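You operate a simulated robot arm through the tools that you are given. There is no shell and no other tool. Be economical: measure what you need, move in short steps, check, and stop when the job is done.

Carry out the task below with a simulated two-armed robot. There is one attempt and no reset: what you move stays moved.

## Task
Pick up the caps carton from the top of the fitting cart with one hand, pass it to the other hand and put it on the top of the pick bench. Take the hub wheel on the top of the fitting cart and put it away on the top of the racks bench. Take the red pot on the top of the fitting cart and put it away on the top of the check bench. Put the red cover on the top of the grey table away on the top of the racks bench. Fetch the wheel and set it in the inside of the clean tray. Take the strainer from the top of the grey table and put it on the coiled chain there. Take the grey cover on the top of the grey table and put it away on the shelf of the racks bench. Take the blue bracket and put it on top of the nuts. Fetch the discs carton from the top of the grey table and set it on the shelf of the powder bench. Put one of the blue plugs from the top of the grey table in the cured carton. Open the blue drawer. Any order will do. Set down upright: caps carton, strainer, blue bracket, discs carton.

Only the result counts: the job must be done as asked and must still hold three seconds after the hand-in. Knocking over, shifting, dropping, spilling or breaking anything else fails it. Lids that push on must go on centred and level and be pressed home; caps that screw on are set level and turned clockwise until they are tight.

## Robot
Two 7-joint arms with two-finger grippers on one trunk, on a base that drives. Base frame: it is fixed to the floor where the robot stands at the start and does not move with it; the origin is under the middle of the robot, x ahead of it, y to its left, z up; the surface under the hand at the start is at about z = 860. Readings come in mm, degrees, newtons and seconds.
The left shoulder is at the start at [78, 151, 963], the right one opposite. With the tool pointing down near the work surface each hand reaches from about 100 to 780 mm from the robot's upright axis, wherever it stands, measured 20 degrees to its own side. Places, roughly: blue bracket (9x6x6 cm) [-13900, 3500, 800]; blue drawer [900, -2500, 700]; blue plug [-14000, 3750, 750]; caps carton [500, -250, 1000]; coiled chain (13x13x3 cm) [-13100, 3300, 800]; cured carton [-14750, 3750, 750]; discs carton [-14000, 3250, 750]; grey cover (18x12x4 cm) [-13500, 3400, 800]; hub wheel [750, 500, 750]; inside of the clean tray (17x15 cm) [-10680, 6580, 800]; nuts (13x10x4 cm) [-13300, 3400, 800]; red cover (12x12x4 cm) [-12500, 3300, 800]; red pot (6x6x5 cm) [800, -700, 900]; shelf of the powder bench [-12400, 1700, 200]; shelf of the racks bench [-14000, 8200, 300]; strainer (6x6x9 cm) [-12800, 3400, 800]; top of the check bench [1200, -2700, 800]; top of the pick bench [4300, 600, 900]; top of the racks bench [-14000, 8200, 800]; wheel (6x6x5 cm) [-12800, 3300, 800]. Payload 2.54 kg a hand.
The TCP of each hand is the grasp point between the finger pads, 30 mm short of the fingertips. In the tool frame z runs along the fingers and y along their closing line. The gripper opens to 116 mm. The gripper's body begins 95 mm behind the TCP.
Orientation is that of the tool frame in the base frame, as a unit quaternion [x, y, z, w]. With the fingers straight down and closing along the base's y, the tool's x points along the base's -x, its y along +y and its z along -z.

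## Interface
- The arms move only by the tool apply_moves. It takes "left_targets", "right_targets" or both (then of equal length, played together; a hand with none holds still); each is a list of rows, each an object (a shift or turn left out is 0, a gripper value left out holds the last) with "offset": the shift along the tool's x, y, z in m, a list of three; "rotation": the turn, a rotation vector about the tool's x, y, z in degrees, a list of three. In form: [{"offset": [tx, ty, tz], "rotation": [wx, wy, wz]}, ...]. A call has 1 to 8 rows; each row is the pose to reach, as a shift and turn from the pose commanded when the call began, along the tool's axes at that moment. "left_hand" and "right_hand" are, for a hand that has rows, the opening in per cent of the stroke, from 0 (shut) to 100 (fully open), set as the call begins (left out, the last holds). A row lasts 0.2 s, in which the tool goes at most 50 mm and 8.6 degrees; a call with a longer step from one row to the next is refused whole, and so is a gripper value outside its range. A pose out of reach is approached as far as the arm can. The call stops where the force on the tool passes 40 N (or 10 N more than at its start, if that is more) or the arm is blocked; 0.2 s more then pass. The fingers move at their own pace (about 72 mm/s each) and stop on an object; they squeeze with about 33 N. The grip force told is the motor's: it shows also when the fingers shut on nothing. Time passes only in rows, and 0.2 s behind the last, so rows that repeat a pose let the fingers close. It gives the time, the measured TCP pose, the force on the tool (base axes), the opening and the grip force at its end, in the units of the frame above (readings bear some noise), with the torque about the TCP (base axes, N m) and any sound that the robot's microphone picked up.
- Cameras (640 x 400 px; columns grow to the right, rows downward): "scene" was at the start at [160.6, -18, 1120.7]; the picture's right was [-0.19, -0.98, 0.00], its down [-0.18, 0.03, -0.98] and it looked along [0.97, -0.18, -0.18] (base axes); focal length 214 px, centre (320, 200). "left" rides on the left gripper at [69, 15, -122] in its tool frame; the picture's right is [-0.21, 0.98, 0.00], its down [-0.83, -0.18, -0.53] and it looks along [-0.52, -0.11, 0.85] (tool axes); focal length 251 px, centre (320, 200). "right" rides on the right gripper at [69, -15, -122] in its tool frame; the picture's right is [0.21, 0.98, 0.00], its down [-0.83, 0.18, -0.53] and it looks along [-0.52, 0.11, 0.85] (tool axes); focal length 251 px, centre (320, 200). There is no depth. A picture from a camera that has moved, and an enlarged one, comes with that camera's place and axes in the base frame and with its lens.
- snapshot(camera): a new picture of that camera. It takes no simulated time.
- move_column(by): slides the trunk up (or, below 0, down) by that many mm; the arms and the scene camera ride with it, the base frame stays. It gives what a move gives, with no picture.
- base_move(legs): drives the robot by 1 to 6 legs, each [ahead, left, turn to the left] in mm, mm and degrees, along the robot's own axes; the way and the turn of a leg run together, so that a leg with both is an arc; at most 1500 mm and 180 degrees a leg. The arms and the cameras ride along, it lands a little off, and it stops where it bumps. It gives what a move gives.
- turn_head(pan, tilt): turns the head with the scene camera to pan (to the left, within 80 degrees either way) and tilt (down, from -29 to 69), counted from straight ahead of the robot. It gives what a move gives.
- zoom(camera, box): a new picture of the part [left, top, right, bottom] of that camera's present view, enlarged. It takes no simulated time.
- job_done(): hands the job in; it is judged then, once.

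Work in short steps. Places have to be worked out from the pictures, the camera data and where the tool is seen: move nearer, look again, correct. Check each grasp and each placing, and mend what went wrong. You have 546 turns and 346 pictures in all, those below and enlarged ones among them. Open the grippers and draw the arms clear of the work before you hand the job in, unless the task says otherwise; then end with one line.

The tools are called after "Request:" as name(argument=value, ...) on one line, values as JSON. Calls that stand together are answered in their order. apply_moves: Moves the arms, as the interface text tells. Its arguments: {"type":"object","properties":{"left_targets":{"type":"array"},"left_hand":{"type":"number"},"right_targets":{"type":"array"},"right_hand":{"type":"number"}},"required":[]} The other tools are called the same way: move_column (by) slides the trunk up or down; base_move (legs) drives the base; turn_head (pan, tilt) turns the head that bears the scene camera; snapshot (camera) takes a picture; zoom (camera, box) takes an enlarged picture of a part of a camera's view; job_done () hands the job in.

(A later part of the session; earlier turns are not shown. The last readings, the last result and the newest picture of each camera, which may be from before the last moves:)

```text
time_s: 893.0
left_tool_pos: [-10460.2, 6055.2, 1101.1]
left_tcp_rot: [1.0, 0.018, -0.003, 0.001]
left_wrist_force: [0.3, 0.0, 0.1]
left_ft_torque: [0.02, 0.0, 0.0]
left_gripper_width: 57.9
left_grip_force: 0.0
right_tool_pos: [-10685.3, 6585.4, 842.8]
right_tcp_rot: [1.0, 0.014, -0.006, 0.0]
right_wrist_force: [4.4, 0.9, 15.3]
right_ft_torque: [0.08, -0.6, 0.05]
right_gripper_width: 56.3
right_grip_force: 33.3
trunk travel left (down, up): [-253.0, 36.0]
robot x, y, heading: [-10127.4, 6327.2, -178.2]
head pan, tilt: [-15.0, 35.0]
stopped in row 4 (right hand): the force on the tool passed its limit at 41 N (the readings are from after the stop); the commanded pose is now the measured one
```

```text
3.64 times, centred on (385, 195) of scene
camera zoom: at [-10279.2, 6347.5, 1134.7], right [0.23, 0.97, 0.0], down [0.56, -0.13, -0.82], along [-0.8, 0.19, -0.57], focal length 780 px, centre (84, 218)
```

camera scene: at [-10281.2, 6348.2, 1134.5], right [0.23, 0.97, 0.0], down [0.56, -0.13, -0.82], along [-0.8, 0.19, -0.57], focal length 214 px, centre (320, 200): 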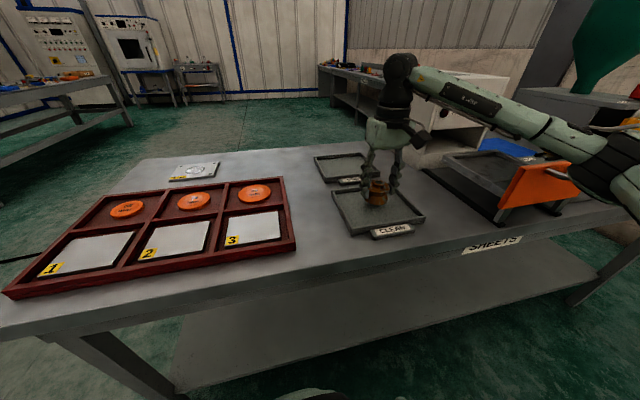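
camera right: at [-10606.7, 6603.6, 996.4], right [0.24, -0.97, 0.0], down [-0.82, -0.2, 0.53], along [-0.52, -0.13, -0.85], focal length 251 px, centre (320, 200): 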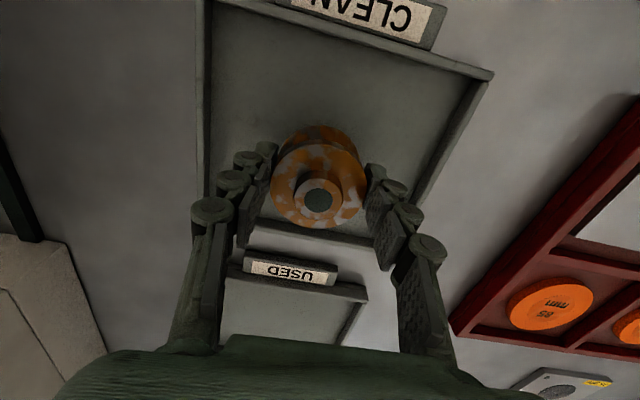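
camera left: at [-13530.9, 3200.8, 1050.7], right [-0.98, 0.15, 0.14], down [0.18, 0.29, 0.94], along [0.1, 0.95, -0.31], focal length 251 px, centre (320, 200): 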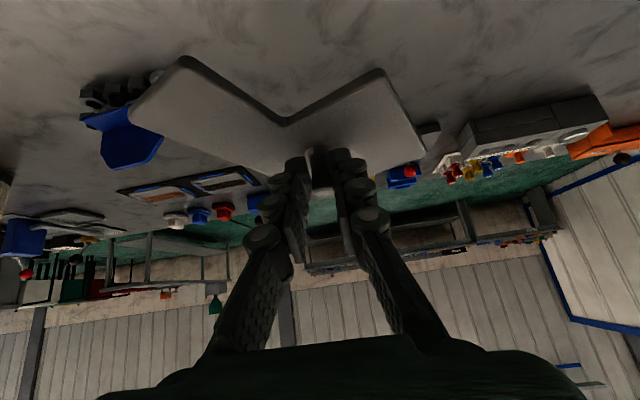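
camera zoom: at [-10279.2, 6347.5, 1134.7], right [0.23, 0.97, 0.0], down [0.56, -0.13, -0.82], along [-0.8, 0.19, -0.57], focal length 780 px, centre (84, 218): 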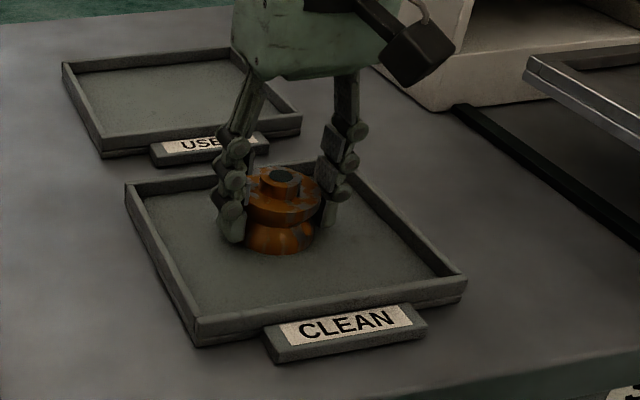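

Inside the tray. Release and rise.

Request:
apply_moves(right_targets=[{"offset": [0, 0, -0.002]}, {"offset": [0, 0, -0.002]}, {"offset": [0, 0, -0.002]}], right_hand=72)

Request:
apply_moves(right_targets=[{"offset": [0, 0, -0.04]}, {"offset": [0, 0, -0.08]}, {"offset": [0, 0, -0.12]}, {"offset": [0, 0, -0.16]}, {"offset": [0.04, 0, -0.18]}, {"offset": [0.08, 0, -0.18]}])

Request:
zoom(camera="scene", box=[320, 140, 450, 250])

```text
time_s: 893.8
left_tool_pos: [-10462.0, 6055.4, 1101.5]
left_tcp_rot: [1.0, 0.017, -0.004, 0.001]
left_wrist_force: [-0.6, 0.9, 0.1]
left_ft_torque: [0.02, -0.01, 0.03]
left_gripper_width: 57.9
left_grip_force: 0.0
right_tool_pos: [-10686.8, 6584.0, 842.8]
right_tcp_rot: [1.0, 0.012, -0.003, 0.001]
right_wrist_force: [0.9, 0.2, -0.4]
right_ft_torque: [0.01, -0.03, -0.01]
right_gripper_width: 83.2
right_grip_force: 0.0
trunk travel left (down, up): [-253.0, 36.0]
robot x, y, heading: [-10129.0, 6335.4, -178.4]
head pan, tilt: [-15.0, 35.0]
```

```text
time_s: 895.2
left_tool_pos: [-10461.7, 6056.8, 1101.6]
left_tcp_rot: [1.0, 0.018, -0.004, 0.002]
left_wrist_force: [-0.8, -0.5, -0.3]
left_ft_torque: [0.03, 0.01, -0.02]
left_gripper_width: 57.8
left_grip_force: 0.0
right_tool_pos: [-10604.3, 6583.4, 1024.4]
right_tcp_rot: [1.0, 0.012, -0.004, 0.0]
right_wrist_force: [-0.7, 0.4, 0.5]
right_ft_torque: [0.02, -0.02, 0.02]
right_gripper_width: 83.6
right_grip_force: 0.1
trunk travel left (down, up): [-253.0, 36.0]
robot x, y, heading: [-10129.2, 6332.0, -178.3]
head pan, tilt: [-15.0, 35.0]
```

```text
3.64 times, centred on (385, 195) of scene
camera zoom: at [-10280.2, 6348.2, 1134.6], right [0.23, 0.97, 0.0], down [0.56, -0.13, -0.82], along [-0.8, 0.19, -0.57], focal length 780 px, centre (84, 218)
```

zoom: 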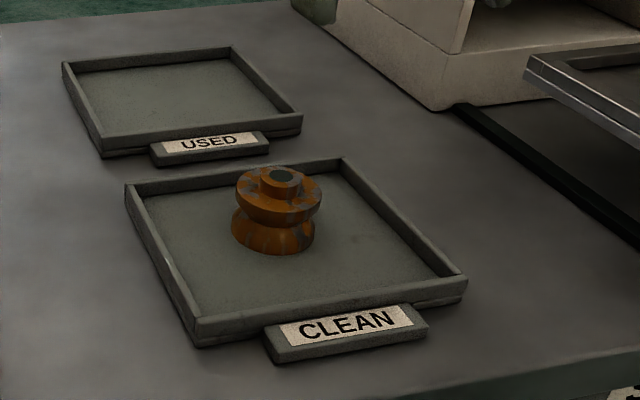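

The wheel stands in the clean tray. Now go back for the dropped grey cover.

Request:
base_move(legs=[[-150, 0, -1.7], [0, 1030, 0], [1500, 0, 0], [180, 0, 0], [0, 1500, 0], [0, 1150, 0]])

Request:
turn_head(pan=0, tilt=45)

Request:
snapshot(camera="scene")

```text
time_s: 939.5
left_tool_pos: [-11956.8, 2369.4, 1101.9]
left_tcp_rot: [1.0, 0.01, -0.003, 0.001]
left_wrist_force: [0.6, -0.5, 0.1]
left_ft_torque: [0.0, 0.05, 0.01]
left_gripper_width: 57.9
left_grip_force: 0.1
right_tool_pos: [-12092.3, 2900.3, 1023.4]
right_tcp_rot: [1.0, 0.005, -0.004, 0.001]
right_wrist_force: [0.2, 0.4, -1.0]
right_ft_torque: [0.01, 0.04, -0.02]
right_gripper_width: 83.7
right_grip_force: 0.0
trunk travel left (down, up): [-253.0, 36.0]
robot x, y, heading: [-11621.5, 2641.4, -179.1]
head pan, tilt: [-15.0, 35.0]
```

```text
time_s: 940.2
left_tool_pos: [-11957.5, 2370.0, 1101.0]
left_tcp_rot: [1.0, 0.01, -0.003, 0.001]
left_wrist_force: [0.0, 0.6, -0.3]
left_ft_torque: [0.0, 0.03, 0.0]
left_gripper_width: 57.9
left_grip_force: 0.1
right_tool_pos: [-12093.2, 2900.4, 1025.3]
right_tcp_rot: [1.0, 0.005, -0.003, 0.001]
right_wrist_force: [-0.5, -0.1, -0.4]
right_ft_torque: [-0.02, -0.03, -0.02]
right_gripper_width: 83.4
right_grip_force: 0.1
trunk travel left (down, up): [-253.0, 36.0]
robot x, y, heading: [-11619.3, 2639.6, -179.1]
head pan, tilt: [0.0, 45.0]
```

```text
127 pictures are left
camera scene: at [-11766.9, 2636.9, 1119.8], right [-0.01, 1.0, 0.0], down [0.71, 0.01, -0.71], along [-0.71, -0.01, -0.71], focal length 214 px, centre (320, 200)
```

scene: 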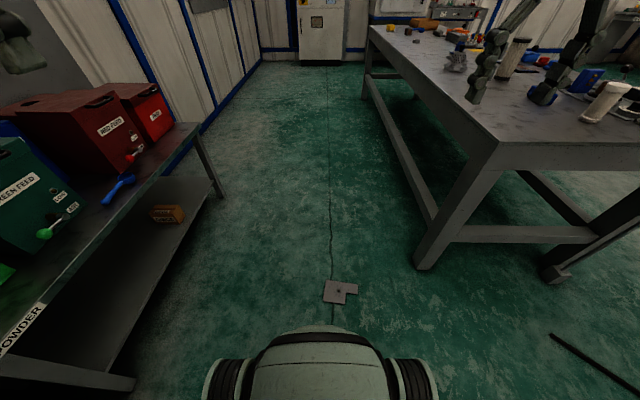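

The cover lies flat on the floor, knob up, at ≈(-12216,2722). I position the base so the right hand can reach it, lower the trunk and pitch the hand 25°.

Request:
base_move(legs=[[-70, 165, -0.9]])

Request:
move_column(by=-250)

Request:
apply_moves(right_targets=[{"rotation": [0, -8, 0]}, {"rotation": [0, -16, 0]}, {"rotation": [0, -25, 0], "offset": [0, 0, 0.01]}])

```text
time_s: 942.2
left_tool_pos: [-11900.6, 2247.2, 1103.4]
left_tcp_rot: [1.0, 0.002, -0.001, 0.005]
left_wrist_force: [0.7, -0.4, -0.3]
left_ft_torque: [0.04, 0.0, 0.0]
left_gripper_width: 58.2
left_grip_force: 0.0
right_tool_pos: [-12026.8, 2778.7, 1023.1]
right_tcp_rot: [1.0, -0.004, -0.003, 0.005]
right_wrist_force: [0.4, 0.0, -0.4]
right_ft_torque: [0.0, 0.0, -0.01]
right_gripper_width: 83.6
right_grip_force: 0.1
trunk travel left (down, up): [-253.0, 36.0]
robot x, y, heading: [-11554.2, 2505.9, 180.0]
head pan, tilt: [0.0, 45.0]
stopped in leg 1: the robot was blocked; the commanded pose is now the measured one
```

```text
time_s: 944.8
left_tool_pos: [-11900.2, 2246.8, 854.0]
left_tcp_rot: [1.0, 0.002, -0.002, 0.011]
left_wrist_force: [0.7, -0.3, -0.4]
left_ft_torque: [0.01, 0.01, 0.0]
left_gripper_width: 58.0
left_grip_force: 0.0
right_tool_pos: [-12025.5, 2777.7, 771.5]
right_tcp_rot: [1.0, -0.003, -0.004, 0.007]
right_wrist_force: [-0.1, -0.1, 1.4]
right_ft_torque: [0.0, -0.02, 0.02]
right_gripper_width: 83.7
right_grip_force: 0.1
trunk travel left (down, up): [-3.0, 286.0]
robot x, y, heading: [-11557.4, 2503.2, 180.1]
head pan, tilt: [0.0, 45.0]
```

```text
refused: row 3 steps farther than a row can; nothing moved
```

Request:
base_move(legs=[[0, -20, 0]])

Request:
apply_moves(right_targets=[{"rotation": [0, -8, 0]}, {"rotation": [0, -16, 0]}, {"rotation": [0, -24, 0]}, {"rotation": [0, -25, 0], "offset": [-0.04, 0, 0.02]}, {"rotation": [0, -25, 0], "offset": [-0.08, 0, 0.04]}, {"rotation": [0, -25, 0], "offset": [-0.12, 0, 0.06]}, {"rotation": [0, -25, 0], "offset": [-0.15, 0, 0.09]}, {"rotation": [0, -25, 0], "offset": [-0.17, 0, 0.13]}], right_hand=50)

Request:
snapshot(camera="scene")

```text
time_s: 945.7
left_tool_pos: [-11899.4, 2260.1, 851.1]
left_tcp_rot: [1.0, 0.004, -0.001, -0.001]
left_wrist_force: [0.9, -0.1, 0.0]
left_ft_torque: [-0.02, -0.01, 0.07]
left_gripper_width: 57.9
left_grip_force: 0.1
right_tool_pos: [-12026.2, 2791.0, 774.8]
right_tcp_rot: [1.0, -0.004, -0.004, 0.001]
right_wrist_force: [-0.5, -0.5, -0.6]
right_ft_torque: [0.0, 0.01, -0.02]
right_gripper_width: 83.0
right_grip_force: 0.1
trunk travel left (down, up): [-3.0, 286.0]
robot x, y, heading: [-11562.5, 2523.4, -180.1]
head pan, tilt: [0.0, 45.0]
```

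```text
time_s: 947.5
left_tool_pos: [-11898.8, 2259.1, 850.3]
left_tcp_rot: [1.0, 0.003, -0.001, 0.001]
left_wrist_force: [0.3, 0.0, -0.3]
left_ft_torque: [0.01, 0.02, 0.0]
left_gripper_width: 58.2
left_grip_force: 0.0
right_tool_pos: [-12194.8, 2791.5, 647.5]
right_tcp_rot: [0.975, -0.003, -0.22, -0.001]
right_wrist_force: [0.5, 0.3, 1.2]
right_ft_torque: [0.01, 0.01, -0.01]
right_gripper_width: 58.0
right_grip_force: 0.1
trunk travel left (down, up): [-3.0, 286.0]
robot x, y, heading: [-11554.9, 2521.5, -180.1]
head pan, tilt: [0.0, 45.0]
```

```text
126 pictures are left
camera scene: at [-11704.5, 2522.5, 869.8], right [0.0, 1.0, 0.0], down [0.71, 0.0, -0.71], along [-0.71, 0.0, -0.71], focal length 214 px, centre (320, 200)
```

scene: 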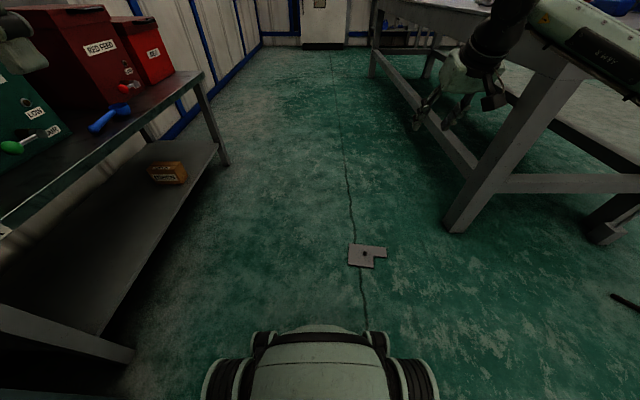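

Cover knob at ≈(-12215,2715). Lower the right hand toward it (first 400 mm).

Request:
apply_moves(right_targets=[{"offset": [0, 0.04, 0.0]}, {"offset": [0, 0.076, 0.02]}, {"offset": [0.02, 0.076, 0.062]}, {"offset": [0.04, 0.076, 0.105]}, {"offset": [0.06, 0.076, 0.148]}, {"offset": [0.08, 0.076, 0.19]}, {"offset": [0.1, 0.076, 0.233]}, {"offset": [0.12, 0.076, 0.276]}])

Request:
apply_moves(right_targets=[{"offset": [0.02, 0, 0.043]}, {"offset": [0.04, 0, 0.086]}, {"offset": [0.06, 0, 0.128]}])

Request:
snapshot(camera="right")

```text
time_s: 949.3
left_tool_pos: [-11899.1, 2258.7, 850.3]
left_tcp_rot: [1.0, 0.004, -0.001, 0.0]
left_wrist_force: [0.6, 0.2, 0.4]
left_ft_torque: [-0.01, 0.02, 0.02]
left_gripper_width: 58.1
left_grip_force: 0.1
right_tool_pos: [-12209.4, 2715.5, 343.8]
right_tcp_rot: [0.976, -0.003, -0.22, 0.0]
right_wrist_force: [-0.3, 1.0, 0.7]
right_ft_torque: [0.0, -0.01, 0.0]
right_gripper_width: 58.0
right_grip_force: 0.1
trunk travel left (down, up): [-3.0, 286.0]
robot x, y, heading: [-11553.4, 2523.3, -179.8]
head pan, tilt: [0.0, 45.0]
```

```text
time_s: 950.1
left_tool_pos: [-11899.2, 2258.2, 851.1]
left_tcp_rot: [1.0, 0.003, -0.001, -0.001]
left_wrist_force: [0.4, 1.1, -0.2]
left_ft_torque: [0.0, -0.02, -0.02]
left_gripper_width: 58.0
left_grip_force: 0.1
right_tool_pos: [-12209.1, 2717.2, 204.6]
right_tcp_rot: [0.976, -0.003, -0.22, 0.001]
right_wrist_force: [0.8, -0.7, 0.8]
right_ft_torque: [-0.02, -0.01, -0.02]
right_gripper_width: 57.8
right_grip_force: 0.1
trunk travel left (down, up): [-3.0, 286.0]
robot x, y, heading: [-11553.7, 2525.5, -179.9]
head pan, tilt: [0.0, 45.0]
```

```text
125 pictures are left
camera right: at [-12093.9, 2731.5, 286.7], right [0.19, -0.98, -0.09], down [-0.52, -0.18, 0.84], along [-0.83, -0.11, -0.54], focal length 251 px, centre (320, 200)
```

right: 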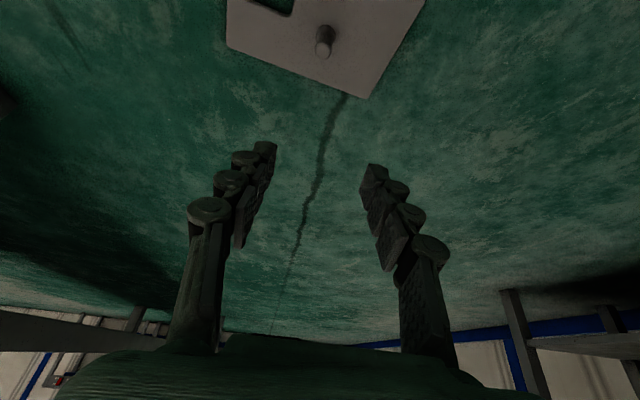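

Request:
apply_moves(right_targets=[{"offset": [0.018, -0.004, 0.04]}, {"offset": [0.036, -0.008, 0.078]}, {"offset": [0.046, -0.01, 0.099]}])

Request:
snapshot(camera="right")

```text
time_s: 950.9
left_tool_pos: [-11899.8, 2258.4, 848.8]
left_tcp_rot: [1.0, 0.004, -0.001, 0.0]
left_wrist_force: [-0.5, -0.5, 0.5]
left_ft_torque: [0.03, 0.02, -0.01]
left_gripper_width: 58.2
left_grip_force: 0.0
right_tool_pos: [-12208.7, 2726.0, 93.7]
right_tcp_rot: [0.975, -0.004, -0.22, -0.001]
right_wrist_force: [0.1, 0.5, 0.2]
right_ft_torque: [0.03, 0.0, -0.01]
right_gripper_width: 58.1
right_grip_force: 0.0
trunk travel left (down, up): [-3.0, 286.0]
robot x, y, heading: [-11554.4, 2519.5, -180.1]
head pan, tilt: [0.0, 45.0]
```

```text
124 pictures are left
camera right: at [-12092.6, 2741.6, 176.6], right [0.19, -0.98, -0.09], down [-0.52, -0.18, 0.84], along [-0.83, -0.11, -0.54], focal length 251 px, centre (320, 200)
```

right: 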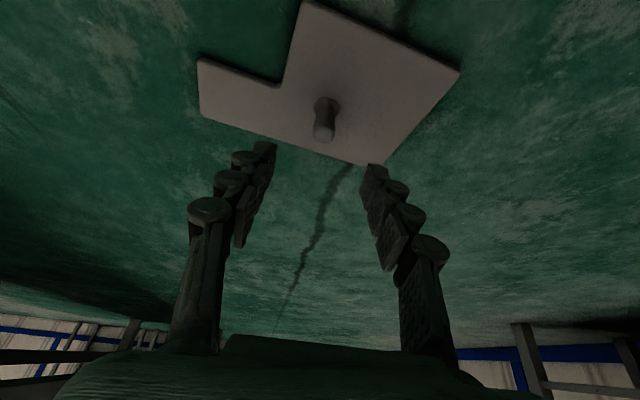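

Knob at (-12216,2728). Descend to grasp height with gentle contact check.

Request:
apply_moves(right_targets=[{"offset": [0.011, -0.002, 0.022]}, {"offset": [0.0195, -0.002, 0.041]}, {"offset": [0.022, -0.002, 0.0465]}])

Request:
zoom(camera="right", box=[200, 60, 440, 220])

```text
time_s: 951.7
left_tool_pos: [-11899.5, 2258.9, 850.1]
left_tcp_rot: [1.0, 0.004, -0.001, 0.0]
left_wrist_force: [0.0, 0.2, 0.8]
left_ft_torque: [0.01, 0.01, 0.01]
left_gripper_width: 57.8
left_grip_force: 0.1
right_tool_pos: [-12200.7, 2730.2, 43.3]
right_tcp_rot: [0.976, -0.003, -0.22, 0.0]
right_wrist_force: [0.1, 1.0, 0.2]
right_ft_torque: [-0.01, 0.03, 0.04]
right_gripper_width: 58.0
right_grip_force: 0.0
right hand out of reach, approached as far as the arm can: row 2, 3
trunk travel left (down, up): [-3.0, 286.0]
robot x, y, heading: [-11556.0, 2522.5, -180.1]
head pan, tilt: [0.0, 45.0]
```

```text
2.50 times, centred on (320, 140) of right
camera zoom: at [-12084.7, 2745.4, 125.6], right [0.19, -0.98, -0.09], down [-0.52, -0.18, 0.84], along [-0.83, -0.11, -0.54], focal length 629 px, centre (320, 350)
```

zoom: 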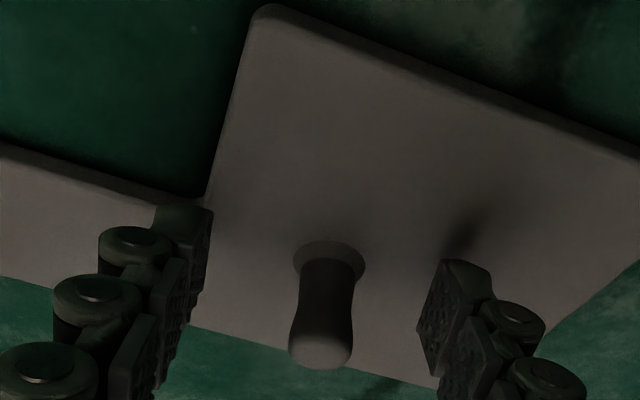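

At the reach limit; nudge the base 8 mm ahead and close.

Request:
base_move(legs=[[8, 0, 0]])

Request:
apply_moves(right_targets=[{"offset": [0, 0, 0]}, {"offset": [0, 0, 0]}, {"offset": [0, 0, 0]}, {"offset": [0, 0, 0]}], right_hand=0)

Request:
zoom(camera="right", box=[200, 60, 440, 220])

```text
time_s: 952.4
left_tool_pos: [-11908.0, 2257.6, 850.5]
left_tcp_rot: [1.0, 0.004, 0.0, 0.0]
left_wrist_force: [0.0, -0.1, -0.3]
left_ft_torque: [0.0, 0.0, 0.02]
left_gripper_width: 57.9
left_grip_force: 0.0
right_tool_pos: [-12207.2, 2730.9, 44.0]
right_tcp_rot: [0.975, -0.003, -0.22, 0.0]
right_wrist_force: [1.1, -0.4, -0.7]
right_ft_torque: [-0.02, 0.0, 0.04]
right_gripper_width: 58.0
right_grip_force: 0.1
trunk travel left (down, up): [-3.0, 286.0]
robot x, y, heading: [-11558.1, 2522.2, -180.1]
head pan, tilt: [0.0, 45.0]
```

```text
time_s: 953.4
left_tool_pos: [-11908.0, 2258.4, 851.6]
left_tcp_rot: [1.0, 0.003, -0.001, 0.0]
left_wrist_force: [-0.6, -0.5, -0.9]
left_ft_torque: [0.0, -0.01, 0.0]
left_gripper_width: 57.8
left_grip_force: 0.0
right_tool_pos: [-12207.6, 2730.8, 43.3]
right_tcp_rot: [0.975, -0.003, -0.22, 0.0]
right_wrist_force: [0.8, -1.7, -0.9]
right_ft_torque: [0.0, 0.02, 0.0]
right_gripper_width: 15.1
right_grip_force: 33.4
trunk travel left (down, up): [-3.0, 286.0]
robot x, y, heading: [-11561.5, 2518.3, -179.9]
head pan, tilt: [0.0, 45.0]
```

```text
2.50 times, centred on (320, 140) of right
camera zoom: at [-12092.7, 2745.6, 125.8], right [0.19, -0.98, -0.09], down [-0.52, -0.18, 0.84], along [-0.83, -0.11, -0.54], focal length 629 px, centre (320, 350)
```

zoom: 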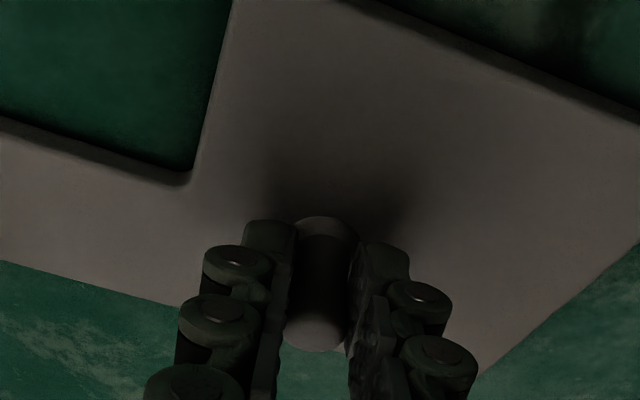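

Gripped. Lift and verify.

Request:
apply_moves(right_targets=[{"offset": [-0.008, 0, -0.018]}, {"offset": [-0.025, 0, -0.054]}, {"offset": [-0.044, 0, -0.095]}, {"offset": [-0.063, 0, -0.136]}, {"offset": [-0.082, 0, -0.176]}, {"offset": [-0.101, 0, -0.217]}, {"offset": [-0.12, 0, -0.258]}, {"offset": [-0.139, 0, -0.298]}])

Request:
snapshot(camera="right")

```text
time_s: 955.2
left_tool_pos: [-11908.0, 2258.5, 850.4]
left_tcp_rot: [1.0, 0.003, 0.0, 0.0]
left_wrist_force: [-0.9, 0.4, 0.0]
left_ft_torque: [0.0, 0.01, -0.01]
left_gripper_width: 58.2
left_grip_force: 0.0
right_tool_pos: [-12203.1, 2729.1, 373.7]
right_tcp_rot: [0.976, -0.003, -0.219, -0.001]
right_wrist_force: [0.1, 0.0, -2.7]
right_ft_torque: [0.0, -0.03, -0.04]
right_gripper_width: 15.1
right_grip_force: 33.0
trunk travel left (down, up): [-3.0, 286.0]
robot x, y, heading: [-11566.7, 2522.8, -179.8]
head pan, tilt: [0.0, 45.0]
```

```text
121 pictures are left
camera right: at [-12087.5, 2743.8, 456.1], right [0.19, -0.98, -0.09], down [-0.52, -0.18, 0.84], along [-0.83, -0.11, -0.54], focal length 251 px, centre (320, 200)
```

right: 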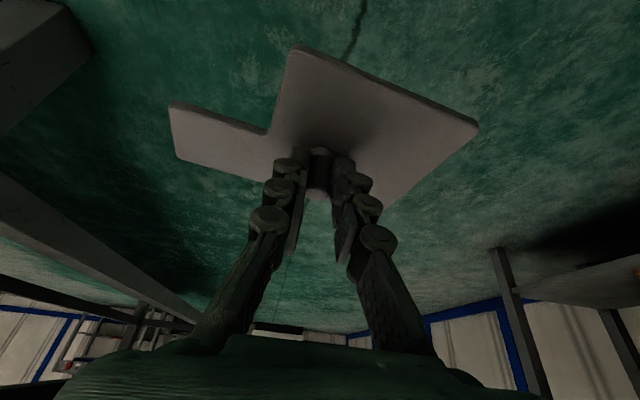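

Held firmly, and this arm pose already suits the shelf height (z≈374). I keep it, shift away from the cabinet, turn to face +y and drive up the corridor.

Request:
base_move(legs=[[-30, -150, 0], [0, 0, -45]])

Request:
base_move(legs=[[0, 0, -45]])

Request:
turn_head(pan=-15, tilt=25)

Request:
snapshot(camera="scene")

```text
time_s: 959.4
left_tool_pos: [-11963.9, 2730.3, 850.8]
left_tcp_rot: [0.924, -0.383, -0.001, 0.0]
left_wrist_force: [0.7, -0.1, -0.1]
left_ft_torque: [0.0, -0.02, 0.01]
left_gripper_width: 58.0
left_grip_force: 0.1
right_tool_pos: [-11836.2, 3272.6, 373.9]
right_tcp_rot: [0.899, -0.38, -0.203, -0.085]
right_wrist_force: [-0.3, -1.4, -1.9]
right_ft_torque: [0.01, -0.01, 0.01]
right_gripper_width: 15.2
right_grip_force: 32.6
trunk travel left (down, up): [-3.0, 286.0]
robot x, y, heading: [-11536.3, 2669.2, 134.5]
head pan, tilt: [0.0, 45.0]
```

```text
time_s: 961.9
left_tool_pos: [-11791.8, 3021.4, 849.6]
left_tcp_rot: [-0.703, 0.712, 0.001, 0.001]
left_wrist_force: [0.1, -0.1, 0.3]
left_ft_torque: [0.02, 0.03, -0.02]
left_gripper_width: 57.8
left_grip_force: 0.0
right_tool_pos: [-11316.4, 3307.2, 374.3]
right_tcp_rot: [-0.681, 0.699, 0.154, 0.157]
right_wrist_force: [0.2, -0.2, -1.6]
right_ft_torque: [0.0, -0.01, 0.03]
right_gripper_width: 15.1
right_grip_force: 32.7
trunk travel left (down, up): [-3.0, 286.0]
robot x, y, heading: [-11534.1, 2670.3, 88.8]
head pan, tilt: [0.0, 45.0]
```

```text
time_s: 962.8
left_tool_pos: [-11792.8, 3020.2, 849.9]
left_tcp_rot: [-0.703, 0.711, 0.001, 0.001]
left_wrist_force: [0.7, -0.3, 1.0]
left_ft_torque: [-0.01, -0.01, 0.02]
left_gripper_width: 58.0
left_grip_force: 0.0
right_tool_pos: [-11316.5, 3306.1, 373.3]
right_tcp_rot: [-0.681, 0.699, 0.153, 0.156]
right_wrist_force: [-1.0, 0.3, -2.1]
right_ft_torque: [-0.02, -0.03, -0.02]
right_gripper_width: 15.3
right_grip_force: 33.0
trunk travel left (down, up): [-3.0, 286.0]
robot x, y, heading: [-11536.7, 2671.4, 88.9]
head pan, tilt: [-15.0, 25.0]
```

```text
120 pictures are left
camera scene: at [-11506.5, 2827.9, 900.2], right [0.96, -0.28, 0.0], down [-0.12, -0.41, -0.91], along [0.25, 0.87, -0.42], focal length 214 px, centre (320, 200)
```

scene: 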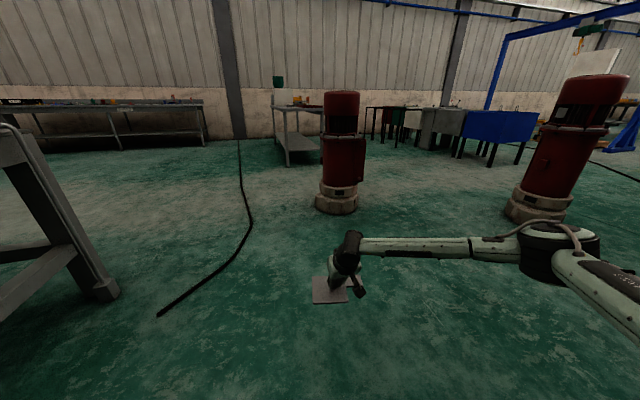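

Shift left to x≈-11800, raise the trunk for clearance, and drive up the corridor with checks.

Request:
move_column(by=200)

Request:
base_move(legs=[[0, 265, 1.1], [1000, 0, 0]])

Request:
snapshot(camera="scene")

```text
time_s: 964.9
left_tool_pos: [-11792.8, 3021.4, 1050.3]
left_tcp_rot: [-0.703, 0.711, 0.001, 0.0]
left_wrist_force: [0.4, -0.5, 0.3]
left_ft_torque: [0.01, 0.03, -0.03]
left_gripper_width: 58.1
left_grip_force: 0.0
right_tool_pos: [-11316.8, 3307.2, 573.3]
right_tcp_rot: [-0.681, 0.699, 0.153, 0.156]
right_wrist_force: [0.2, 0.2, -1.1]
right_ft_torque: [0.03, 0.01, 0.04]
right_gripper_width: 15.2
right_grip_force: 32.9
trunk travel left (down, up): [-203.0, 86.0]
robot x, y, heading: [-11535.4, 2673.9, 88.8]
head pan, tilt: [-15.0, 25.0]
```

```text
time_s: 972.9
left_tool_pos: [-12075.1, 4014.6, 1050.4]
left_tcp_rot: [0.714, -0.7, -0.001, -0.001]
left_wrist_force: [-0.7, 0.5, 0.8]
left_ft_torque: [-0.01, -0.01, -0.02]
left_gripper_width: 57.5
left_grip_force: 0.0
right_tool_pos: [-11608.7, 4315.9, 573.8]
right_tcp_rot: [0.692, -0.688, -0.156, -0.154]
right_wrist_force: [-0.1, 0.5, -1.7]
right_ft_torque: [-0.03, -0.01, -0.02]
right_gripper_width: 15.1
right_grip_force: 32.6
trunk travel left (down, up): [-203.0, 86.0]
robot x, y, heading: [-11800.5, 3674.3, 90.7]
head pan, tilt: [-15.0, 25.0]
```

```text
119 pictures are left
camera scene: at [-11783.4, 3831.8, 1100.3], right [0.97, -0.25, 0.0], down [-0.1, -0.41, -0.91], along [0.22, 0.88, -0.42], focal length 214 px, centre (320, 200)
```

scene: 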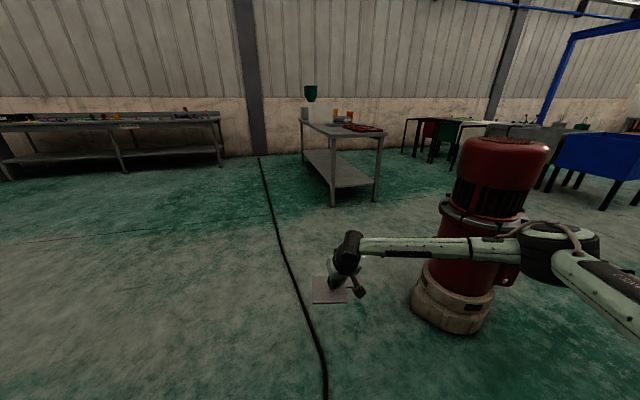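

Clear of the motor by ~190 mm. Continue.

Request:
base_move(legs=[[1500, 0, -0.7], [1300, 0, 0]])

Request:
base_move(legs=[[0, 1200, 0]])

Request:
turn_head(pan=-15, tilt=30)

Request:
snapshot(camera="scene")

```text
time_s: 986.5
left_tool_pos: [-12138.0, 6833.2, 1049.4]
left_tcp_rot: [0.718, -0.696, -0.001, -0.001]
left_wrist_force: [-0.5, -0.4, 0.1]
left_ft_torque: [-0.01, -0.04, -0.01]
left_gripper_width: 58.1
left_grip_force: 0.1
right_tool_pos: [-11674.1, 7140.5, 572.7]
right_tcp_rot: [0.697, -0.683, -0.157, -0.153]
right_wrist_force: [1.0, 0.0, -2.2]
right_ft_torque: [-0.04, 0.0, -0.01]
right_gripper_width: 15.1
right_grip_force: 32.9
trunk travel left (down, up): [-203.0, 86.0]
robot x, y, heading: [-11862.4, 6499.7, 91.3]
head pan, tilt: [-15.0, 25.0]
```

```text
time_s: 998.4
left_tool_pos: [-13343.1, 6813.2, 1050.2]
left_tcp_rot: [0.715, -0.699, -0.001, -0.001]
left_wrist_force: [-0.3, -0.1, -0.4]
left_ft_torque: [0.0, -0.02, -0.03]
left_gripper_width: 58.1
left_grip_force: 0.0
right_tool_pos: [-12877.7, 7114.6, 574.3]
right_tcp_rot: [0.693, -0.687, -0.156, -0.153]
right_wrist_force: [-0.1, 0.4, -1.9]
right_ft_torque: [-0.02, -0.04, 0.02]
right_gripper_width: 15.0
right_grip_force: 33.1
trunk travel left (down, up): [-203.0, 86.0]
robot x, y, heading: [-13074.1, 6475.5, 90.9]
head pan, tilt: [-15.0, 25.0]
```

```text
time_s: 999.1
left_tool_pos: [-13343.2, 6812.7, 1050.1]
left_tcp_rot: [0.715, -0.7, -0.001, -0.001]
left_wrist_force: [-0.3, 0.8, -0.2]
left_ft_torque: [0.01, -0.01, -0.01]
left_gripper_width: 58.1
left_grip_force: 0.0
right_tool_pos: [-12876.8, 7114.6, 573.7]
right_tcp_rot: [0.693, -0.687, -0.157, -0.154]
right_wrist_force: [-0.6, 1.1, -1.6]
right_ft_torque: [0.01, 0.01, -0.01]
right_gripper_width: 15.1
right_grip_force: 32.7
trunk travel left (down, up): [-203.0, 86.0]
robot x, y, heading: [-13075.0, 6477.4, 90.7]
head pan, tilt: [-15.0, 30.0]
```

```text
118 pictures are left
camera scene: at [-13051.3, 6628.4, 1092.3], right [0.97, -0.25, 0.0], down [-0.12, -0.48, -0.87], along [0.21, 0.84, -0.5], focal length 214 px, centre (320, 200)
```

scene: 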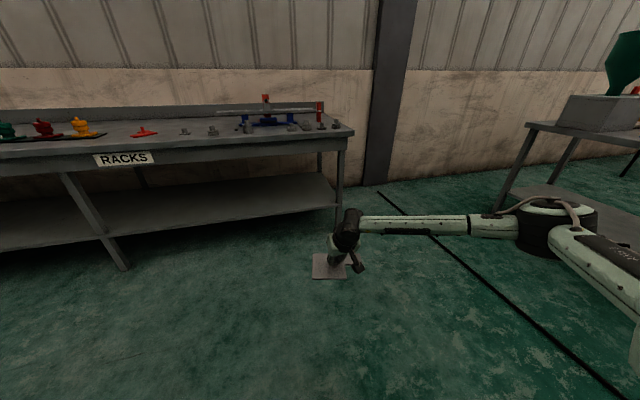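

Lower the trunk again and go closer, stopping before the shelf edge to check heights.

Request:
move_column(by=-200)

Request:
base_move(legs=[[560, 0, -0.7]])

Request:
snapshot(camera="right")

Request:
turn_head(pan=-20, tilt=35)

Request:
snapshot(camera="scene")

```text
time_s: 1001.3
left_tool_pos: [-13343.0, 6813.5, 850.4]
left_tcp_rot: [0.714, -0.7, -0.001, 0.0]
left_wrist_force: [-0.7, 0.6, -0.3]
left_ft_torque: [0.0, 0.01, -0.01]
left_gripper_width: 58.0
left_grip_force: 0.1
right_tool_pos: [-12877.4, 7113.8, 373.5]
right_tcp_rot: [0.692, -0.688, -0.156, -0.154]
right_wrist_force: [0.7, 0.3, -1.2]
right_ft_torque: [-0.01, 0.02, 0.0]
right_gripper_width: 15.3
right_grip_force: 33.4
trunk travel left (down, up): [-3.0, 286.0]
robot x, y, heading: [-13073.9, 6473.4, 90.8]
head pan, tilt: [-15.0, 30.0]
```

```text
time_s: 1004.5
left_tool_pos: [-13348.1, 7378.3, 850.9]
left_tcp_rot: [0.713, -0.701, -0.001, -0.001]
left_wrist_force: [-0.5, 0.2, -0.8]
left_ft_torque: [-0.02, -0.01, 0.0]
left_gripper_width: 58.1
left_grip_force: 0.0
right_tool_pos: [-12879.9, 7677.2, 373.2]
right_tcp_rot: [0.69, -0.689, -0.156, -0.154]
right_wrist_force: [0.2, -0.9, -2.0]
right_ft_torque: [-0.06, 0.01, 0.01]
right_gripper_width: 15.0
right_grip_force: 33.2
trunk travel left (down, up): [-3.0, 286.0]
robot x, y, heading: [-13075.5, 7037.8, 90.2]
head pan, tilt: [-15.0, 30.0]
```

```text
117 pictures are left
camera right: at [-12864.3, 7562.7, 455.8], right [-0.98, -0.2, -0.09], down [-0.18, 0.52, 0.84], along [-0.12, 0.83, -0.54], focal length 251 px, centre (320, 200)
```

right: 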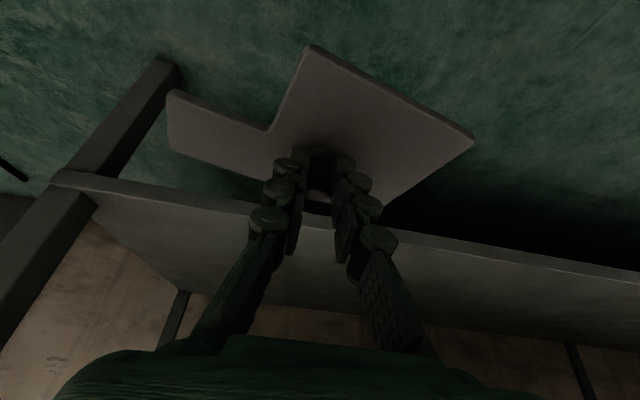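

```text
time_s: 1005.1
left_tool_pos: [-13347.6, 7377.6, 851.3]
left_tcp_rot: [0.713, -0.701, -0.001, -0.001]
left_wrist_force: [-0.2, 0.9, -0.6]
left_ft_torque: [-0.02, 0.0, -0.03]
left_gripper_width: 57.8
left_grip_force: 0.1
right_tool_pos: [-12879.6, 7676.9, 373.7]
right_tcp_rot: [0.691, -0.689, -0.155, -0.154]
right_wrist_force: [-0.3, -0.8, -1.0]
right_ft_torque: [-0.02, -0.01, 0.02]
right_gripper_width: 15.1
right_grip_force: 33.2
trunk travel left (down, up): [-3.0, 286.0]
robot x, y, heading: [-13079.7, 7037.0, 90.1]
head pan, tilt: [-20.0, 35.0]
```

```text
116 pictures are left
camera scene: at [-13050.3, 7186.9, 884.6], right [0.94, -0.33, 0.0], down [-0.19, -0.54, -0.82], along [0.27, 0.77, -0.57], focal length 214 px, centre (320, 200)
```

scene: 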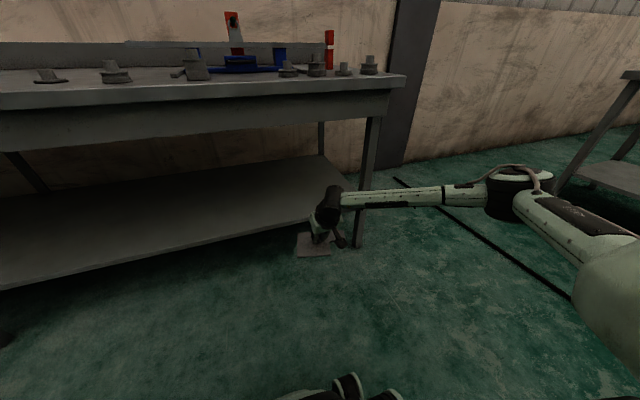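

Shelf top z≈305, plate bottom ≈330, apron bottom ≈670: fits. Drive ahead 265 mm.

Request:
base_move(legs=[[265, 0, 0]])

Request:
snapshot(camera="scene")

Request:
snapshot(camera="right")

```text
time_s: 1007.0
left_tool_pos: [-13350.4, 7640.9, 850.6]
left_tcp_rot: [0.712, -0.702, -0.001, 0.0]
left_wrist_force: [0.5, -0.3, 0.2]
left_ft_torque: [0.01, 0.02, 0.03]
left_gripper_width: 58.1
left_grip_force: 0.0
right_tool_pos: [-12881.0, 7938.9, 374.1]
right_tcp_rot: [0.69, -0.69, -0.155, -0.154]
right_wrist_force: [-0.3, -0.1, -2.4]
right_ft_torque: [-0.04, -0.03, -0.01]
right_gripper_width: 14.9
right_grip_force: 34.0
trunk travel left (down, up): [-3.0, 286.0]
robot x, y, heading: [-13082.1, 7299.0, 90.2]
head pan, tilt: [-20.0, 35.0]
```

```text
115 pictures are left
camera scene: at [-13052.0, 7449.7, 884.5], right [0.94, -0.34, 0.0], down [-0.19, -0.54, -0.82], along [0.27, 0.77, -0.57], focal length 214 px, centre (320, 200)
```

scene: 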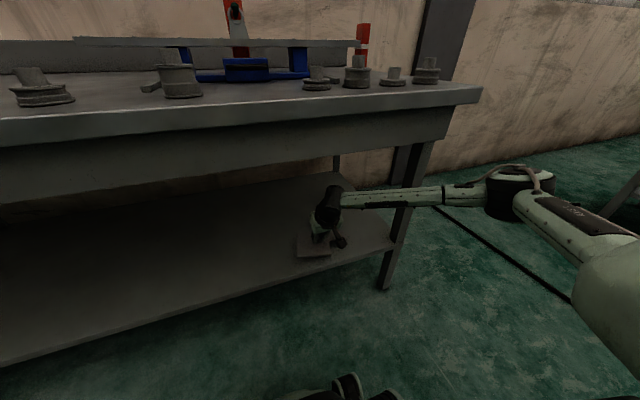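

```text
114 pictures are left
camera right: at [-12865.1, 7825.0, 455.8], right [-0.98, -0.19, -0.09], down [-0.18, 0.52, 0.84], along [-0.12, 0.83, -0.54], focal length 251 px, centre (320, 200)
```

right: 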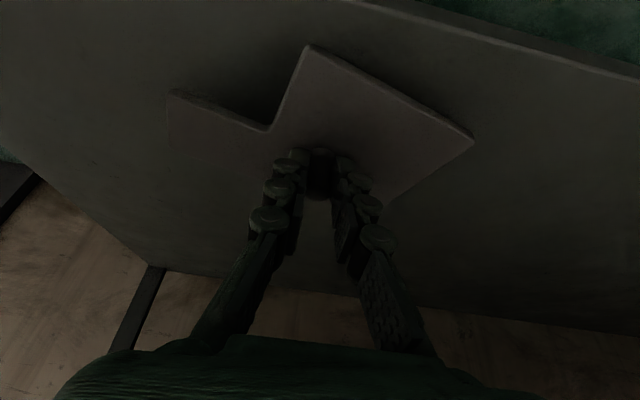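

The plate is fully over the shelf; go 20 mm further, then lower to contact.

Request:
base_move(legs=[[22, 0, 0]])

Request:
apply_moves(right_targets=[{"offset": [0.0042, 0, 0.009]}, {"offset": [0.0076, 0, 0.0163]}, {"offset": [0.0102, 0, 0.0217]}, {"offset": [0.0123, 0, 0.0263]}])

```text
time_s: 1007.8
left_tool_pos: [-13349.1, 7662.9, 850.3]
left_tcp_rot: [0.712, -0.703, -0.002, -0.001]
left_wrist_force: [0.5, 0.0, 0.7]
left_ft_torque: [-0.01, -0.02, 0.03]
left_gripper_width: 57.9
left_grip_force: 0.0
right_tool_pos: [-12880.3, 7962.7, 373.4]
right_tcp_rot: [-0.69, 0.69, 0.156, 0.155]
right_wrist_force: [-0.4, -0.5, -2.0]
right_ft_torque: [-0.01, -0.01, -0.02]
right_gripper_width: 15.4
right_grip_force: 32.6
trunk travel left (down, up): [-3.0, 286.0]
robot x, y, heading: [-13079.3, 7324.3, 90.3]
head pan, tilt: [-20.0, 35.0]
```

```text
time_s: 1008.8
left_tool_pos: [-13349.8, 7662.6, 850.0]
left_tcp_rot: [0.713, -0.701, -0.001, -0.001]
left_wrist_force: [0.8, -0.5, 0.2]
left_ft_torque: [0.04, -0.02, 0.01]
left_gripper_width: 58.0
left_grip_force: 0.1
right_tool_pos: [-12880.6, 7961.6, 345.2]
right_tcp_rot: [0.69, -0.69, -0.155, -0.155]
right_wrist_force: [-0.1, -0.3, -2.2]
right_ft_torque: [-0.02, 0.01, -0.03]
right_gripper_width: 15.3
right_grip_force: 32.7
trunk travel left (down, up): [-3.0, 286.0]
robot x, y, heading: [-13079.8, 7320.2, 90.5]
head pan, tilt: [-20.0, 35.0]
```

Request:
apply_moves(right_targets=[{"offset": [0.0025, 0, 0.0054]}, {"offset": [0.005, 0, 0.0109]}, {"offset": [0.0072, 0, 0.0154]}, {"offset": [0.0093, 0, 0.02]}])

Request:
snapshot(camera="right")

```text
time_s: 1009.3
left_tool_pos: [-13349.9, 7662.9, 852.2]
left_tcp_rot: [0.712, -0.702, -0.002, -0.002]
left_wrist_force: [0.4, 0.8, 0.5]
left_ft_torque: [0.01, 0.0, -0.01]
left_gripper_width: 58.1
left_grip_force: 0.1
right_tool_pos: [-12882.3, 7961.6, 343.3]
right_tcp_rot: [-0.688, 0.691, 0.158, 0.157]
right_wrist_force: [2.2, -12.2, 17.5]
right_ft_torque: [-0.35, -0.09, -0.06]
right_gripper_width: 15.1
right_grip_force: 32.9
trunk travel left (down, up): [-3.0, 286.0]
robot x, y, heading: [-13080.7, 7322.7, 90.4]
head pan, tilt: [-20.0, 35.0]
stopped in row 2 (right hand): the force on the tool passed its limit at 46 N (the readings are from after the stop); the commanded pose is now the measured one
```

```text
113 pictures are left
camera right: at [-12865.8, 7846.6, 425.2], right [-0.98, -0.19, -0.09], down [-0.18, 0.51, 0.84], along [-0.11, 0.84, -0.53], focal length 251 px, centre (320, 200)
```

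right: 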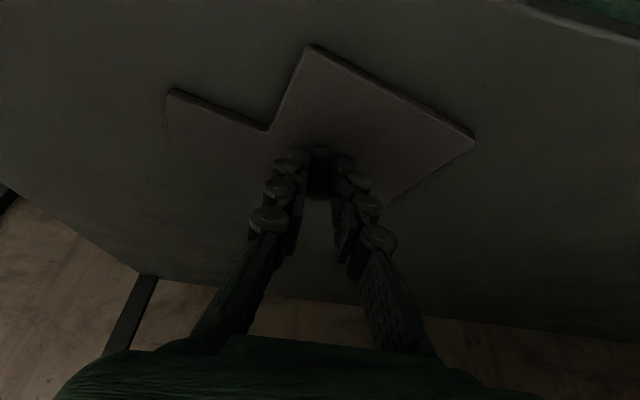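

On the shelf. Release and withdraw.

Request:
apply_moves(right_targets=[{"offset": [-0.0008, 0, -0.0018]}, {"offset": [-0.0008, 0, -0.0018]}, {"offset": [-0.0008, 0, -0.0018]}], right_hand=50)

Request:
apply_moves(right_targets=[{"offset": [0, 0, -0.025]}, {"offset": [0, 0, -0.05]}, {"offset": [0, 0, -0.075]}])

Request:
base_move(legs=[[-300, 0, 0]])

Request:
snapshot(camera="right")

Request:
snapshot(camera="scene")

```text
time_s: 1010.1
left_tool_pos: [-13349.4, 7663.2, 851.0]
left_tcp_rot: [0.712, -0.702, -0.001, -0.001]
left_wrist_force: [-0.2, -1.3, -0.1]
left_ft_torque: [-0.01, -0.04, 0.0]
left_gripper_width: 58.1
left_grip_force: 0.0
right_tool_pos: [-12881.9, 7961.5, 341.2]
right_tcp_rot: [-0.689, 0.69, 0.156, 0.155]
right_wrist_force: [0.3, -0.6, 0.1]
right_ft_torque: [0.05, 0.02, 0.02]
right_gripper_width: 58.0
right_grip_force: 0.0
trunk travel left (down, up): [-3.0, 286.0]
robot x, y, heading: [-13081.5, 7323.7, 90.0]
head pan, tilt: [-20.0, 35.0]
```

```text
time_s: 1010.9
left_tool_pos: [-13348.8, 7662.7, 851.9]
left_tcp_rot: [0.712, -0.702, -0.001, 0.0]
left_wrist_force: [-0.2, -0.2, -0.1]
left_ft_torque: [0.0, -0.03, 0.03]
left_gripper_width: 57.9
left_grip_force: 0.1
right_tool_pos: [-12879.6, 7931.8, 410.2]
right_tcp_rot: [-0.689, 0.69, 0.157, 0.155]
right_wrist_force: [-0.6, 0.4, 0.0]
right_ft_torque: [0.04, 0.02, 0.02]
right_gripper_width: 58.3
right_grip_force: 0.1
trunk travel left (down, up): [-3.0, 286.0]
robot x, y, heading: [-13085.5, 7321.1, 90.5]
head pan, tilt: [-20.0, 35.0]
```

```text
time_s: 1013.0
left_tool_pos: [-13348.4, 7353.3, 850.6]
left_tcp_rot: [0.713, -0.701, -0.001, 0.0]
left_wrist_force: [0.4, -0.6, -0.2]
left_ft_torque: [0.03, 0.01, 0.0]
left_gripper_width: 58.0
left_grip_force: 0.1
right_tool_pos: [-12879.9, 7620.3, 410.1]
right_tcp_rot: [-0.69, 0.69, 0.156, 0.155]
right_wrist_force: [-0.2, -0.1, -0.2]
right_ft_torque: [0.02, -0.01, 0.03]
right_gripper_width: 57.9
right_grip_force: 0.1
trunk travel left (down, up): [-3.0, 286.0]
robot x, y, heading: [-13078.1, 7012.2, 90.4]
head pan, tilt: [-20.0, 35.0]
```

```text
112 pictures are left
camera right: at [-12863.2, 7507.2, 491.7], right [-0.98, -0.19, -0.09], down [-0.18, 0.52, 0.84], along [-0.12, 0.83, -0.54], focal length 251 px, centre (320, 200)
```

right: 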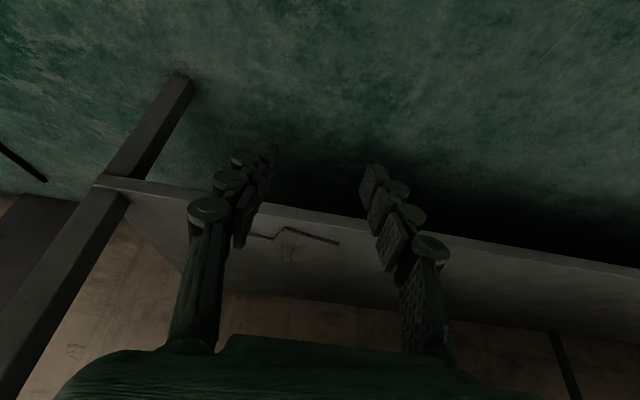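

```text
111 pictures are left
camera scene: at [-13050.2, 7162.6, 884.6], right [0.94, -0.34, 0.0], down [-0.19, -0.54, -0.82], along [0.27, 0.77, -0.57], focal length 214 px, centre (320, 200)
```

scene: 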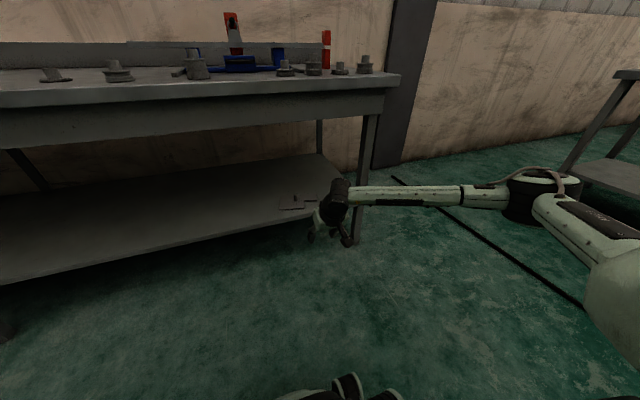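

The grey cover is on the shelf. Last item: a blue plug. Restore the right hand and raise the trunk.

Request:
base_move(legs=[[-350, 0, 0]])

Request:
move_column(by=270)

Request:
apply_moves(right_targets=[{"rotation": [0, 8, 0]}, {"rotation": [0, 16, 0]}, {"rotation": [0, 25, 0], "offset": [-0.0, 0, -0.0]}])

```text
time_s: 1015.2
left_tool_pos: [-13345.8, 7014.4, 850.7]
left_tcp_rot: [0.713, -0.701, 0.0, -0.001]
left_wrist_force: [-1.0, 0.5, -0.3]
left_ft_torque: [-0.01, 0.03, 0.03]
left_gripper_width: 58.0
left_grip_force: 0.0
right_tool_pos: [-12877.7, 7281.9, 410.0]
right_tcp_rot: [0.69, -0.689, -0.157, -0.155]
right_wrist_force: [-0.2, -0.4, 0.3]
right_ft_torque: [0.01, 0.03, 0.03]
right_gripper_width: 58.1
right_grip_force: 0.1
trunk travel left (down, up): [-3.0, 286.0]
robot x, y, heading: [-13081.8, 6673.6, 90.4]
head pan, tilt: [-20.0, 35.0]
```

```text
time_s: 1018.0
left_tool_pos: [-13345.9, 7013.8, 1120.5]
left_tcp_rot: [0.713, -0.701, 0.0, -0.001]
left_wrist_force: [-0.4, 0.1, -0.3]
left_ft_torque: [-0.03, -0.01, -0.01]
left_gripper_width: 58.1
left_grip_force: 0.1
right_tool_pos: [-12877.1, 7283.3, 679.2]
right_tcp_rot: [0.691, -0.688, -0.157, -0.156]
right_wrist_force: [1.1, -0.7, -1.0]
right_ft_torque: [0.05, 0.03, -0.02]
right_gripper_width: 58.0
right_grip_force: 0.1
trunk travel left (down, up): [-273.0, 16.0]
robot x, y, heading: [-13077.9, 6674.4, 90.4]
head pan, tilt: [-20.0, 35.0]
```

```text
refused: row 3 steps farther than a row can; nothing moved
```

Request:
apply_moves(right_targets=[{"rotation": [0, 8, 0], "offset": [0, 0, -0.04]}, {"rotation": [0, 16, 0], "offset": [0, 0, -0.08]}, {"rotation": [0, 24, 0], "offset": [0, 0, -0.12]}, {"rotation": [0, 25, 0], "offset": [-0.02, 0, -0.16]}, {"rotation": [0, 25, 0], "offset": [-0.04, 0, -0.2]}, {"rotation": [0, 25, 0], "offset": [-0.06, 0, -0.24]}, {"rotation": [0, 25, 0], "offset": [-0.08, 0, -0.28]}, {"rotation": [0, 25, 0], "offset": [-0.09, 0, -0.32]}])

Request:
base_move(legs=[[0, 0, 90], [0, 0, 90]])

Request:
turn_head(pan=0, tilt=15)

Request:
snapshot(camera="scene")

```text
time_s: 1019.8
left_tool_pos: [-13344.7, 7012.5, 1120.6]
left_tcp_rot: [0.714, -0.701, -0.002, -0.002]
left_wrist_force: [-0.1, 0.4, 0.1]
left_ft_torque: [-0.02, -0.03, 0.0]
left_gripper_width: 57.9
left_grip_force: 0.0
right_tool_pos: [-12877.9, 7224.2, 1005.9]
right_tcp_rot: [0.708, -0.707, -0.005, -0.003]
right_wrist_force: [-0.2, 0.0, 0.5]
right_ft_torque: [0.02, -0.01, 0.03]
right_gripper_width: 58.1
right_grip_force: 0.0
trunk travel left (down, up): [-273.0, 16.0]
robot x, y, heading: [-13078.8, 6672.2, 90.4]
head pan, tilt: [-20.0, 35.0]
```

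```text
time_s: 1027.9
left_tool_pos: [-12829.0, 6317.9, 1119.6]
left_tcp_rot: [0.721, 0.693, -0.001, 0.002]
left_wrist_force: [0.7, 0.4, 0.0]
left_ft_torque: [-0.01, 0.01, 0.0]
left_gripper_width: 57.8
left_grip_force: 0.1
right_tool_pos: [-13308.0, 6133.4, 1004.6]
right_tcp_rot: [0.726, 0.688, -0.002, 0.004]
right_wrist_force: [-0.9, -0.8, -0.9]
right_ft_torque: [-0.01, 0.01, -0.01]
right_gripper_width: 57.9
right_grip_force: 0.1
trunk travel left (down, up): [-273.0, 16.0]
robot x, y, heading: [-13075.6, 6671.9, -92.4]
head pan, tilt: [-20.0, 35.0]
```

```text
time_s: 1028.7
left_tool_pos: [-12828.3, 6318.5, 1120.4]
left_tcp_rot: [0.721, 0.693, -0.001, 0.0]
left_wrist_force: [-0.3, -0.3, -0.3]
left_ft_torque: [0.01, 0.03, 0.03]
left_gripper_width: 57.9
left_grip_force: 0.1
right_tool_pos: [-13307.6, 6133.2, 1005.4]
right_tcp_rot: [0.726, 0.688, -0.003, 0.003]
right_wrist_force: [0.3, 0.1, -0.4]
right_ft_torque: [0.0, 0.0, -0.01]
right_gripper_width: 58.2
right_grip_force: 0.1
trunk travel left (down, up): [-273.0, 16.0]
robot x, y, heading: [-13076.8, 6670.9, -92.7]
head pan, tilt: [0.0, 15.0]
```

```text
110 pictures are left
camera scene: at [-13084.1, 6511.5, 1186.5], right [-1.0, 0.05, 0.0], down [0.01, 0.26, -0.97], along [-0.05, -0.96, -0.26], focal length 214 px, centre (320, 200)
```

scene: 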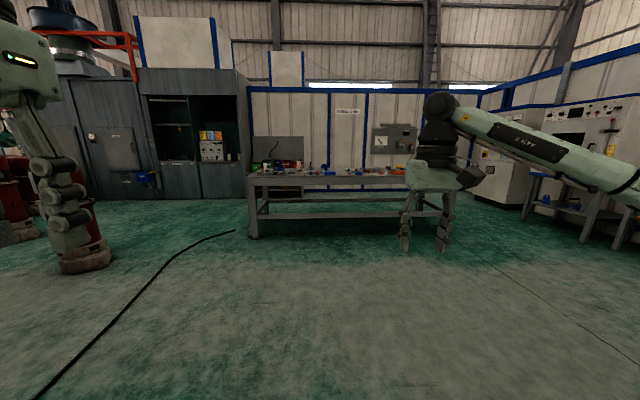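

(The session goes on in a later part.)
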